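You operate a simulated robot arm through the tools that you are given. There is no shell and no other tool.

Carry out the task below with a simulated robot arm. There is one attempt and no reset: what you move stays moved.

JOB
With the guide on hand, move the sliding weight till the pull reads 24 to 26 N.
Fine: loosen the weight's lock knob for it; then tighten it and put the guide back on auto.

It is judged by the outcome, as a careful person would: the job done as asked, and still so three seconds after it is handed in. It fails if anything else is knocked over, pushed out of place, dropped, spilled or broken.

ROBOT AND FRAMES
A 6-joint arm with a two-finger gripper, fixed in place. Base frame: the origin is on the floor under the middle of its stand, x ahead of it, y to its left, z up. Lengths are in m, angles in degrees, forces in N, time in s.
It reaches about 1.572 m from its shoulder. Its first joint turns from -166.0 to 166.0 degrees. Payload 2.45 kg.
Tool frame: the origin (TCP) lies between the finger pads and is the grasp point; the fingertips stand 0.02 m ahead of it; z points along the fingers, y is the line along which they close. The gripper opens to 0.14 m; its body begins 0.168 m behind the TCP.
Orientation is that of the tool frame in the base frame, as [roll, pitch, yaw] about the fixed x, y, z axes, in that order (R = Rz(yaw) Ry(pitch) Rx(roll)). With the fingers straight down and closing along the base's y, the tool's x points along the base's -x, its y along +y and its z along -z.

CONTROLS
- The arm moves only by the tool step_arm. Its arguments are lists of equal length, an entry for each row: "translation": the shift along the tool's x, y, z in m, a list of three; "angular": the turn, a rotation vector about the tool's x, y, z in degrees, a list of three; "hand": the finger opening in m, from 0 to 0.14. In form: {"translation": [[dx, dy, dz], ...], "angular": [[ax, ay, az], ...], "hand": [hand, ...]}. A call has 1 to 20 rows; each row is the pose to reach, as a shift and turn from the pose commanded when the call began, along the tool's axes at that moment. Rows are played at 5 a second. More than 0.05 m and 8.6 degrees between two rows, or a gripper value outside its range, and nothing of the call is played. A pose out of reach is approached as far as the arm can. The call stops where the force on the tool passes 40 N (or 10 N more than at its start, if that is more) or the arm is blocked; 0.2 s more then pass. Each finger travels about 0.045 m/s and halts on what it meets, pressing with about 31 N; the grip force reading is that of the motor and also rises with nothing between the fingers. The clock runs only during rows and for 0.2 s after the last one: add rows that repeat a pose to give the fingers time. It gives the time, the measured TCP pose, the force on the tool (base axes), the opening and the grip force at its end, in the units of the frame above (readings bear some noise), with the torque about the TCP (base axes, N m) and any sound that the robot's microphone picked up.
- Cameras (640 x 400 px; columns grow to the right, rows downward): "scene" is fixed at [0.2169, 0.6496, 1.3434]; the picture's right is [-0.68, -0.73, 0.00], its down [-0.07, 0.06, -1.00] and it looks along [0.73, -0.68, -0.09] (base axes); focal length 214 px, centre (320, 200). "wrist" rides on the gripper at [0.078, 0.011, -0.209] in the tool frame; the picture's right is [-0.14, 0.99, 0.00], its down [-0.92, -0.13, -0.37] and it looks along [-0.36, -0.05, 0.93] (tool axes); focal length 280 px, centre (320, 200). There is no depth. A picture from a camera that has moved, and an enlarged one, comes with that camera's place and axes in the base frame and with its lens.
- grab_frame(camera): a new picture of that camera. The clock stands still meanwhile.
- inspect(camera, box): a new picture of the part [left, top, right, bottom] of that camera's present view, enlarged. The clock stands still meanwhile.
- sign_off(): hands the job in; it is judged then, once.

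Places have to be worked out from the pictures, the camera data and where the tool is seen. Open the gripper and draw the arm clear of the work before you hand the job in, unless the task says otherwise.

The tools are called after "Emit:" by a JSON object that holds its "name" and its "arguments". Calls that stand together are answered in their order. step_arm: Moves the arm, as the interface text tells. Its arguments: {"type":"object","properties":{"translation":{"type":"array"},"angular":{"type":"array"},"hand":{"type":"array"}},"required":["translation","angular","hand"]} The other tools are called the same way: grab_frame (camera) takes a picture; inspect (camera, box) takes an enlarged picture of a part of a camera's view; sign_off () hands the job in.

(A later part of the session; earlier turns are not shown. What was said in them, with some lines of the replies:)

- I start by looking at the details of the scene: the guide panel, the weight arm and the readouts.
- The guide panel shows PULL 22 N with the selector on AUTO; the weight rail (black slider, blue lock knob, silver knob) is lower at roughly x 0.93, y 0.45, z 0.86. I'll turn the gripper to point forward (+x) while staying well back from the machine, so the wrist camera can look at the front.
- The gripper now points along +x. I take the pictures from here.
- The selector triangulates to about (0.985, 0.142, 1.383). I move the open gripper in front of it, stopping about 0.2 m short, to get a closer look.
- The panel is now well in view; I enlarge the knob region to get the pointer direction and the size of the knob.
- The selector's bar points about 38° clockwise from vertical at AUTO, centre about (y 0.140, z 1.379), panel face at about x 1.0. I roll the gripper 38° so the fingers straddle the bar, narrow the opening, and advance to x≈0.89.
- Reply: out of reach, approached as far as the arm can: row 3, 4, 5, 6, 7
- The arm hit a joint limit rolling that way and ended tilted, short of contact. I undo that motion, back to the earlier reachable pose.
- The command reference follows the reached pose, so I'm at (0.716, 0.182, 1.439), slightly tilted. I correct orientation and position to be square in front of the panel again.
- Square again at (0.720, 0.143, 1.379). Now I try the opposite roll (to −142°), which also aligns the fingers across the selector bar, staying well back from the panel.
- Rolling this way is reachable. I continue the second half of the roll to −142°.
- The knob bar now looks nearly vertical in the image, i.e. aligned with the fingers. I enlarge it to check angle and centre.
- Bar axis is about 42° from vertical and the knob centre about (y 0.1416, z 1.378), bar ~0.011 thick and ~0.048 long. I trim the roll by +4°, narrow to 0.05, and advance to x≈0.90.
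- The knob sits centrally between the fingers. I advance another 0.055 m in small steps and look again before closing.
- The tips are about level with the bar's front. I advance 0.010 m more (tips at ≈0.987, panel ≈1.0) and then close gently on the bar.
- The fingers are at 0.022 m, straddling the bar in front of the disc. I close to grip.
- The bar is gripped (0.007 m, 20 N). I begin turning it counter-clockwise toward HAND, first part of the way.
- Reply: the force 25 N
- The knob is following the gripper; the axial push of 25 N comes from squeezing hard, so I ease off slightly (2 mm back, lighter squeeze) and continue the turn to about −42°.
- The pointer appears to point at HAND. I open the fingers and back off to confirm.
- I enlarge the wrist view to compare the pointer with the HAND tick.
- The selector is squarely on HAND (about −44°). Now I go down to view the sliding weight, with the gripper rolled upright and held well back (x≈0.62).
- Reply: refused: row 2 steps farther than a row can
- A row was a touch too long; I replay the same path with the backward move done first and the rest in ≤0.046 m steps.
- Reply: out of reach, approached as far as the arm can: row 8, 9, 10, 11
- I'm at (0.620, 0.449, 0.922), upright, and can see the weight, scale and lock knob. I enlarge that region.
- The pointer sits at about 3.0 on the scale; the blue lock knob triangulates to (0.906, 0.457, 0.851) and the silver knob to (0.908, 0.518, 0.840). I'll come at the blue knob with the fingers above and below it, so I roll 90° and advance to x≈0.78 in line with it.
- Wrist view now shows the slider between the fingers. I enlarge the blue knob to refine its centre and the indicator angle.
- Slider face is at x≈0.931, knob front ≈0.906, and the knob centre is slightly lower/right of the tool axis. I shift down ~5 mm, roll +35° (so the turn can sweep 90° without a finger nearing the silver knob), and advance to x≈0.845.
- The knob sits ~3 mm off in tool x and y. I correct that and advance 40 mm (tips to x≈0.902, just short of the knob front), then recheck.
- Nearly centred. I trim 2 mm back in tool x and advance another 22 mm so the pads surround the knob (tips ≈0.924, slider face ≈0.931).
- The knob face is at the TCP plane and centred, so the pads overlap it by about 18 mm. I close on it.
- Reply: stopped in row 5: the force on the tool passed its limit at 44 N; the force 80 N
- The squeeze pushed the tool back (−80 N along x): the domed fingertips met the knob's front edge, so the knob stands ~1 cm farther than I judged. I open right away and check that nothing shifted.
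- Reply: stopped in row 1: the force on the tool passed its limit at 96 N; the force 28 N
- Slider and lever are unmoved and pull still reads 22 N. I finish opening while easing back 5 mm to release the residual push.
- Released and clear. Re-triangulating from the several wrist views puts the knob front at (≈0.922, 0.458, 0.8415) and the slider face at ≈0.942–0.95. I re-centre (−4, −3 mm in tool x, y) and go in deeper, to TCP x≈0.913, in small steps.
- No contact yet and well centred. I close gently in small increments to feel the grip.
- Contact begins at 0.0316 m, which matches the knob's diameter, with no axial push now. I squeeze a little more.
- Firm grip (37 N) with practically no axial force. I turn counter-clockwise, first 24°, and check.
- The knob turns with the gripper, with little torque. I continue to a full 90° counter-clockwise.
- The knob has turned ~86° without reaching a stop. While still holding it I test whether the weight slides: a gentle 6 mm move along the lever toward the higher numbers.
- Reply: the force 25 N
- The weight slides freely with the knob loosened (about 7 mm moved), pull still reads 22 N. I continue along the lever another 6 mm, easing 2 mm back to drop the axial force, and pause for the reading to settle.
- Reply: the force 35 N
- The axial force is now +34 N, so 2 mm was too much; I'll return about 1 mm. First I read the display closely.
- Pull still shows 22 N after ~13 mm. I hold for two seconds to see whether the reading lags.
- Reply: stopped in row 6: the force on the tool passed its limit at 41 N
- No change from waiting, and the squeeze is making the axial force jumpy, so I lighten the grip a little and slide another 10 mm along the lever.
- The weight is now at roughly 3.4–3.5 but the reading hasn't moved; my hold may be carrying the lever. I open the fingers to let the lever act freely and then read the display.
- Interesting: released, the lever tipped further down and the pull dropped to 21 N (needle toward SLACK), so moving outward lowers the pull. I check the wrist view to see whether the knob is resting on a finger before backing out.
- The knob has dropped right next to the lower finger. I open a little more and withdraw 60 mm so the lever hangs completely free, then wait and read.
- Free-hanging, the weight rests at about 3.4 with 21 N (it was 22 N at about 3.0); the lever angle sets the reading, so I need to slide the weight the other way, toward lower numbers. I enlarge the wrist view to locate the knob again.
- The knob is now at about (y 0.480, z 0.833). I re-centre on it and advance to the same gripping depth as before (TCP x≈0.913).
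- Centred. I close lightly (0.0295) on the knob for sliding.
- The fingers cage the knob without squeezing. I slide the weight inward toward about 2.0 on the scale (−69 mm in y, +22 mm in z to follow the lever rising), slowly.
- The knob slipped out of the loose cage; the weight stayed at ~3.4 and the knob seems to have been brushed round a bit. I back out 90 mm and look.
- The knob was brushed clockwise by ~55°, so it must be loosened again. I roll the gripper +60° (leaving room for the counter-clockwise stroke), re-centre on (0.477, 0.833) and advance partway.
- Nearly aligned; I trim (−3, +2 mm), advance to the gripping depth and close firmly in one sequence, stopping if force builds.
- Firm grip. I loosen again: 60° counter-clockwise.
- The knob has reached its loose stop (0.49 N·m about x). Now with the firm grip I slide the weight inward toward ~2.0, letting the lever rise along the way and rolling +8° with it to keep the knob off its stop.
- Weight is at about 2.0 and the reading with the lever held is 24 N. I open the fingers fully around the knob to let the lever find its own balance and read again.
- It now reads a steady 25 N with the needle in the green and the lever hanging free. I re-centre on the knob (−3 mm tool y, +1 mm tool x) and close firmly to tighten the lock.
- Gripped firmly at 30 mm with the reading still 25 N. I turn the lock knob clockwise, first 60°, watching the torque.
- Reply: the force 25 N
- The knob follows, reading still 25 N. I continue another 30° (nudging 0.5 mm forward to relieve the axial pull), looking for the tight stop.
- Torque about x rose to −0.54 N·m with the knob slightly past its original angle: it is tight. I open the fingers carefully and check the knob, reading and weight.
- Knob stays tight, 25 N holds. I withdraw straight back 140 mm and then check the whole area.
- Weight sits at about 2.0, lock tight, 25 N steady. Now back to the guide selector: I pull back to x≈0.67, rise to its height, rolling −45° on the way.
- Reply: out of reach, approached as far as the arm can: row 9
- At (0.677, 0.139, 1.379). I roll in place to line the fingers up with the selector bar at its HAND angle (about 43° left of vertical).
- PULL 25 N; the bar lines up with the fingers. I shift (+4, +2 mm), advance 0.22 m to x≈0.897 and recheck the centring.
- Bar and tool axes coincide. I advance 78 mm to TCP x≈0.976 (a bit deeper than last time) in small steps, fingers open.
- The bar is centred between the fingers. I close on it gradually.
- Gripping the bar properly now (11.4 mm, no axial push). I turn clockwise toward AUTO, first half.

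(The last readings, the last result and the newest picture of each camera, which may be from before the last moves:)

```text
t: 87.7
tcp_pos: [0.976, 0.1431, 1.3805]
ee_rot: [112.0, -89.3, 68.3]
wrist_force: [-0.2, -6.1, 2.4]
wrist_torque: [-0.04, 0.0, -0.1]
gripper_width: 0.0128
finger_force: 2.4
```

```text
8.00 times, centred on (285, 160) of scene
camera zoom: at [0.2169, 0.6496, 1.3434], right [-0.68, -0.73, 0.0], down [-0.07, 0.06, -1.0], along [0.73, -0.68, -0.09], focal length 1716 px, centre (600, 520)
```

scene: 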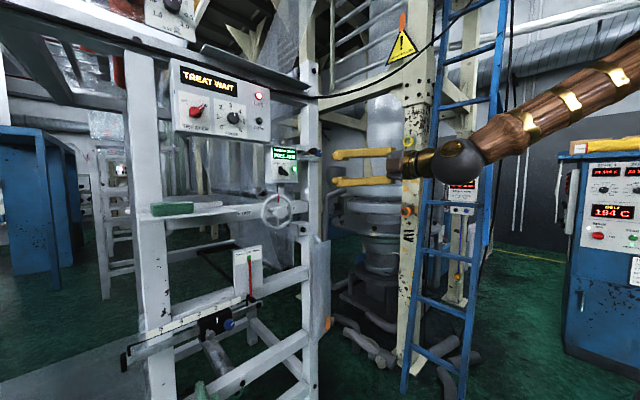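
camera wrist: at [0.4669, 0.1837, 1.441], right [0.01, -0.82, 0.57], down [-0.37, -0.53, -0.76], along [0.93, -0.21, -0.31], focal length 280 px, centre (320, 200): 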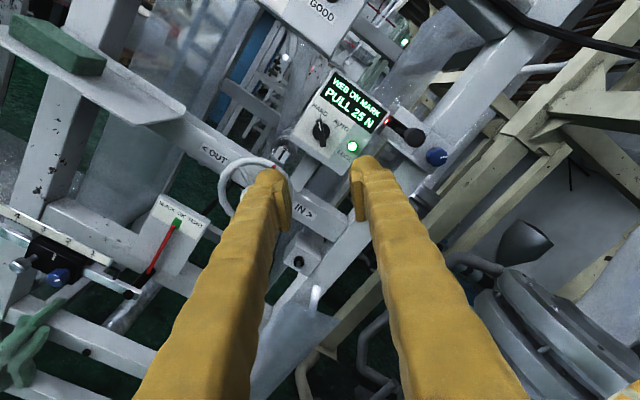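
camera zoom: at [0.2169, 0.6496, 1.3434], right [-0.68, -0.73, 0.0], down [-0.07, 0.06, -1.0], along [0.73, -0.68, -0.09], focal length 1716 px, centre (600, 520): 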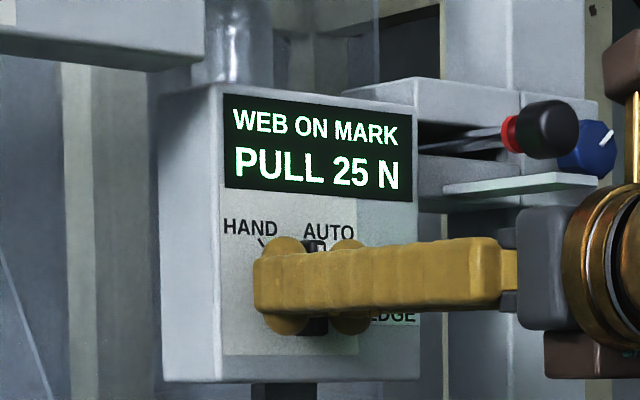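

The bar follows and is now upright, 25 N unchanged. I complete the remaining turn to AUTO (about 45° more).

Emit:
{"name": "step_arm", "arguments": {"translation": [[0, 0, 0], [0, 0, 0], [0, 0, 0], [0, 0, 0], [0, 0, 0], [0, 0, 0], [0, 0, 0], [0, 0, 0]], "angular": [[0, 0, 7], [0, 0, 14], [0, 0, 21], [0, 0, 28], [0, 0, 35], [0, 0, 41], [0, 0, 45], [0, 0, 45]], "hand": [0.009, 0.009, 0.009, 0.009, 0.009, 0.009, 0.009, 0.009]}}

Emit:
{"name": "inspect", "arguments": {"camera": "wrist", "box": [250, 100, 390, 220]}}

Emit:
{"name": "inspect", "arguments": {"camera": "scene", "box": [250, 135, 320, 185]}}

```text
t: 89.5
tcp_pos: [0.974, 0.1425, 1.3794]
ee_rot: [-90.3, -45.8, -89.5]
wrist_force: [2.4, -4.6, -2.7]
wrist_torque: [0.04, 0.02, -0.04]
gripper_width: 0.0126
finger_force: 2.6
```

```text
3.33 times, centred on (320, 160) of wrist
camera zoom: at [0.7653, 0.0786, 1.4275], right [0.0, -0.61, -0.79], down [-0.37, 0.73, -0.57], along [0.93, 0.29, -0.23], focal length 935 px, centre (320, 333)
```

zoom: 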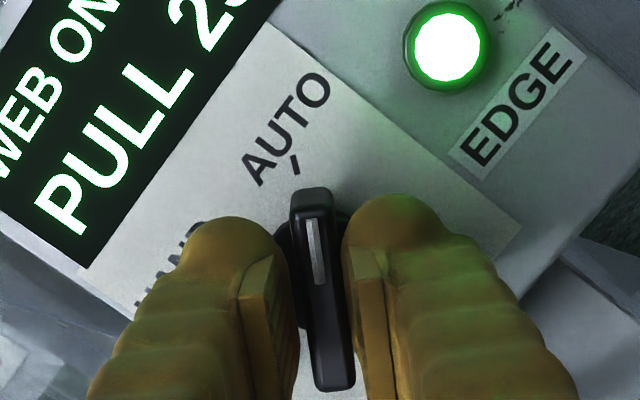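

```text
8.00 times, centred on (285, 160) of scene
camera zoom: at [0.2169, 0.6496, 1.3434], right [-0.68, -0.73, 0.0], down [-0.07, 0.06, -1.0], along [0.73, -0.68, -0.09], focal length 1716 px, centre (600, 520)
```

zoom: 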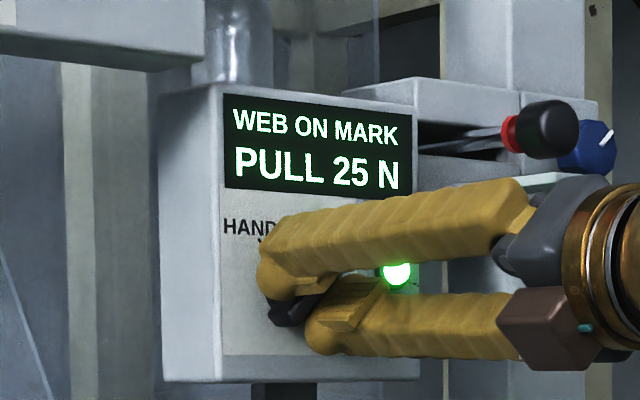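

The pointer aims at the AUTO tick and the display still reads 25 N, web on mark. I open the fingers and back straight out.

Emit:
{"name": "step_arm", "arguments": {"translation": [[0, 0, 0], [0, 0, 0], [0, 0, 0], [0, 0, -0.03], [0, 0, -0.07], [0, 0, -0.11], [0, 0, -0.15], [0, 0, -0.19], [0, 0, -0.23], [0, 0, -0.25]], "angular": [[0, 0, 0], [0, 0, 0], [0, 0, 0], [0, 0, 0], [0, 0, 0], [0, 0, 0], [0, 0, 0], [0, 0, 0], [0, 0, 0], [0, 0, 0]], "hand": [0.02, 0.03, 0.04, 0.045, 0.045, 0.045, 0.045, 0.05, 0.05, 0.05]}}

Emit:
{"name": "inspect", "arguments": {"camera": "wrist", "box": [270, 90, 370, 165]}}

Emit:
{"name": "inspect", "arguments": {"camera": "scene", "box": [250, 130, 330, 190]}}

Emit:
{"name": "grab_frame", "arguments": {"camera": "scene"}}

Emit:
{"name": "grab_frame", "arguments": {"camera": "wrist"}}

```text
t: 91.7
tcp_pos: [0.724, 0.1428, 1.3803]
ee_rot: [-90.4, -45.7, -89.5]
wrist_force: [-0.1, 0.0, 0.1]
wrist_torque: [-0.03, 0.0, 0.03]
gripper_width: 0.05
finger_force: 0.0
```

```text
5.33 times, centred on (320, 128) of wrist
camera zoom: at [0.5152, 0.0783, 1.4283], right [0.0, -0.61, -0.79], down [-0.37, 0.73, -0.57], along [0.93, 0.29, -0.23], focal length 1495 px, centre (320, 587)
```

zoom: 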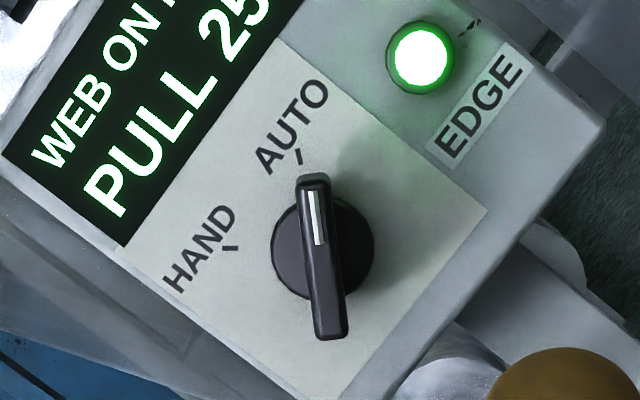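

```text
6.67 times, centred on (290, 160) of scene
camera zoom: at [0.2169, 0.6496, 1.3434], right [-0.68, -0.73, 0.0], down [-0.07, 0.06, -1.0], along [0.73, -0.68, -0.09], focal length 1430 px, centre (520, 467)
```

zoom: 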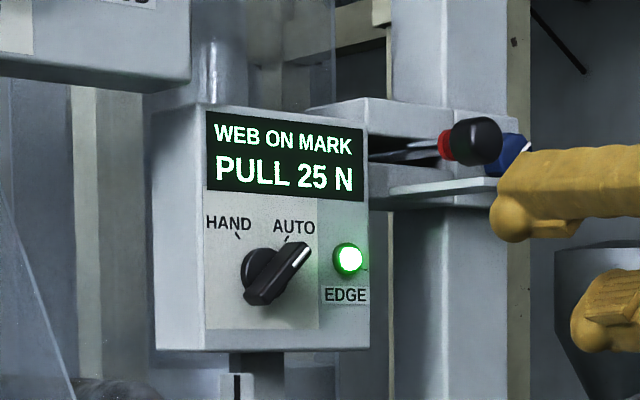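

```text
taken
```

scene: 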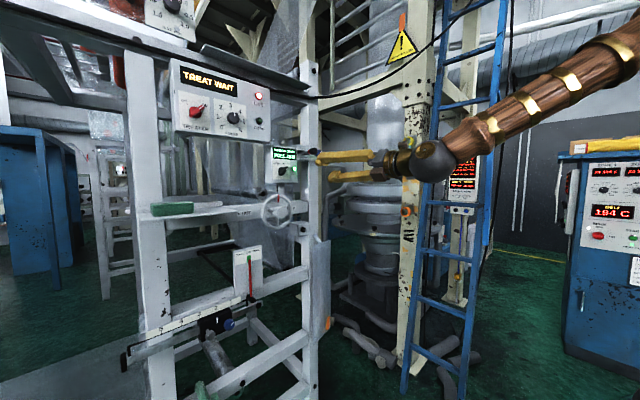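

```text
taken
camera wrist: at [0.5152, 0.0783, 1.4283], right [0.0, -0.61, -0.79], down [-0.37, 0.73, -0.57], along [0.93, 0.29, -0.23], focal length 280 px, centre (320, 200)
```

wrist: 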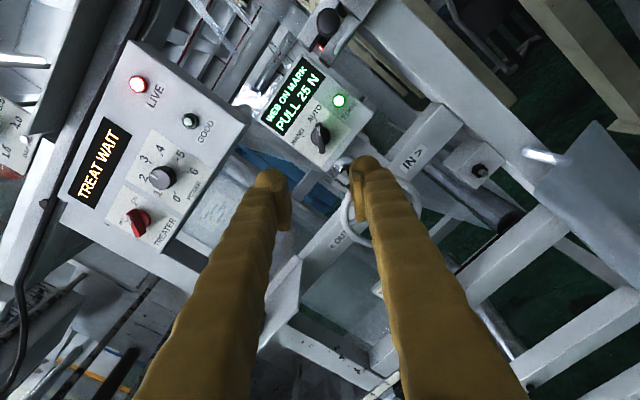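

The selector is back on AUTO exactly as it was originally, reading 25 N, web on mark. I draw the arm further back, open the gripper, and let a couple of seconds pass for a final check.

Emit:
{"name": "step_arm", "arguments": {"translation": [[0, 0, -0.04], [0, 0, -0.08], [0, 0, -0.12], [0, 0, -0.15], [0, 0, -0.15], [0, 0, -0.15], [0, 0, -0.15], [0, 0, -0.15], [0, 0, -0.15], [0, 0, -0.15], [0, 0, -0.15], [0, 0, -0.15]], "angular": [[0, 0, 0], [0, 0, 0], [0, 0, 0], [0, 0, 0], [0, 0, 0], [0, 0, 0], [0, 0, 0], [0, 0, 0], [0, 0, 0], [0, 0, 0], [0, 0, 0], [0, 0, 0]], "hand": [0.07, 0.09, 0.11, 0.13, 0.14, 0.14, 0.14, 0.14, 0.14, 0.14, 0.14, 0.14]}}

Emit:
{"name": "inspect", "arguments": {"camera": "scene", "box": [250, 130, 330, 190]}}

Emit:
{"name": "inspect", "arguments": {"camera": "scene", "box": [150, 270, 280, 370]}}

Emit:
{"name": "inspect", "arguments": {"camera": "scene", "box": [160, 50, 320, 150]}}

Emit:
{"name": "inspect", "arguments": {"camera": "scene", "box": [200, 180, 330, 310]}}

```text
t: 94.3
tcp_pos: [0.5744, 0.1411, 1.3822]
ee_rot: [-90.4, -45.8, -89.5]
wrist_force: [0.0, 0.1, 0.0]
wrist_torque: [-0.03, 0.0, -0.02]
gripper_width: 0.1401
finger_force: 0.2
```

```text
6.67 times, centred on (290, 160) of scene
camera zoom: at [0.2169, 0.6496, 1.3434], right [-0.68, -0.73, 0.0], down [-0.07, 0.06, -1.0], along [0.73, -0.68, -0.09], focal length 1430 px, centre (520, 467)
```

zoom: 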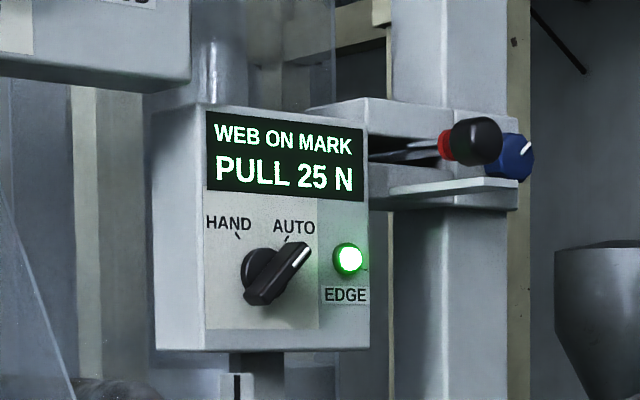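

```text
4.00 times, centred on (215, 320) of scene
camera zoom: at [0.2169, 0.6496, 1.3434], right [-0.68, -0.73, 0.0], down [-0.07, 0.06, -1.0], along [0.73, -0.68, -0.09], focal length 858 px, centre (740, -280)
```

zoom: 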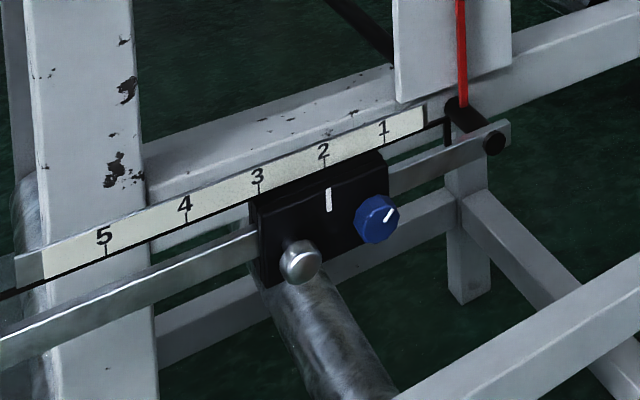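

```text
4.00 times, centred on (240, 100) of scene
camera zoom: at [0.2169, 0.6496, 1.3434], right [-0.68, -0.73, 0.0], down [-0.07, 0.06, -1.0], along [0.73, -0.68, -0.09], focal length 858 px, centre (640, 600)
```

zoom: 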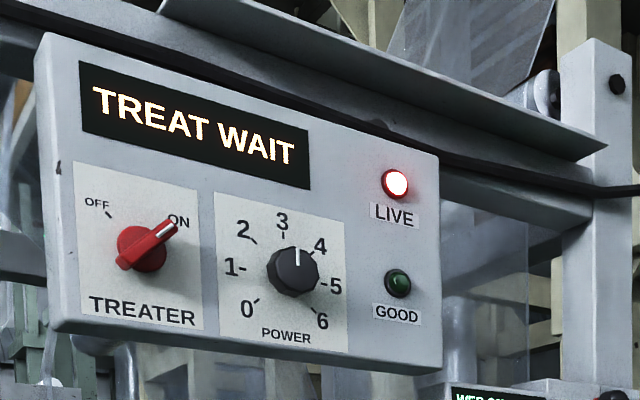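

```text
3.08 times, centred on (265, 245) of scene
camera zoom: at [0.2169, 0.6496, 1.3434], right [-0.68, -0.73, 0.0], down [-0.07, 0.06, -1.0], along [0.73, -0.68, -0.09], focal length 660 px, centre (489, 62)
```

zoom: 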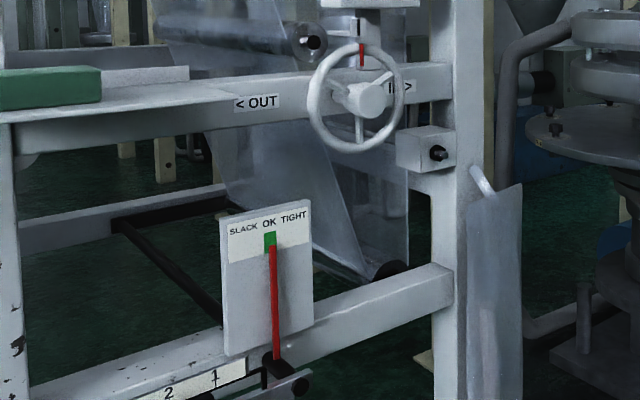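

Everything checks out. The pull holds at 25 N with the needle in the OK band, the weight's lock is tight at about 2.0, the guide is on AUTO, and the other controls are unchanged. The gripper is open and clear of the work, so I hand the job in.

Emit:
{"name": "sign_off", "arguments": {}}

```text
The job is handed in.
```

The pull now reads a steady 25 N, inside the 24 to 26 N range. The weight's lock knob is tight again and the guide is back on AUTO.

- **Weight:** it went from about 3.0 (22 N) to about 2.0 on the scale. I first slid it the wrong way, to about 3.4, where the pull dropped to 21 N. On this lever, moving the weight toward the lower numbers raises the pull.
- **Lock knob:** on my first try at gripping it, the fingertips caught its front edge and the force on the arm rose to about 96 N for a moment. Later the knob slipped from a loose grip and was brushed part-way round. I then loosened it to its stop, moved the weight, and tightened it until it resisted. Nothing looked shifted or damaged afterwards.
- **Final check:** about three seconds after I let go of the selector, the needle was in the OK band and the display still said web on mark. The treater panel and the edge knob looked the same as at the start. The arm is clear with the gripper open.
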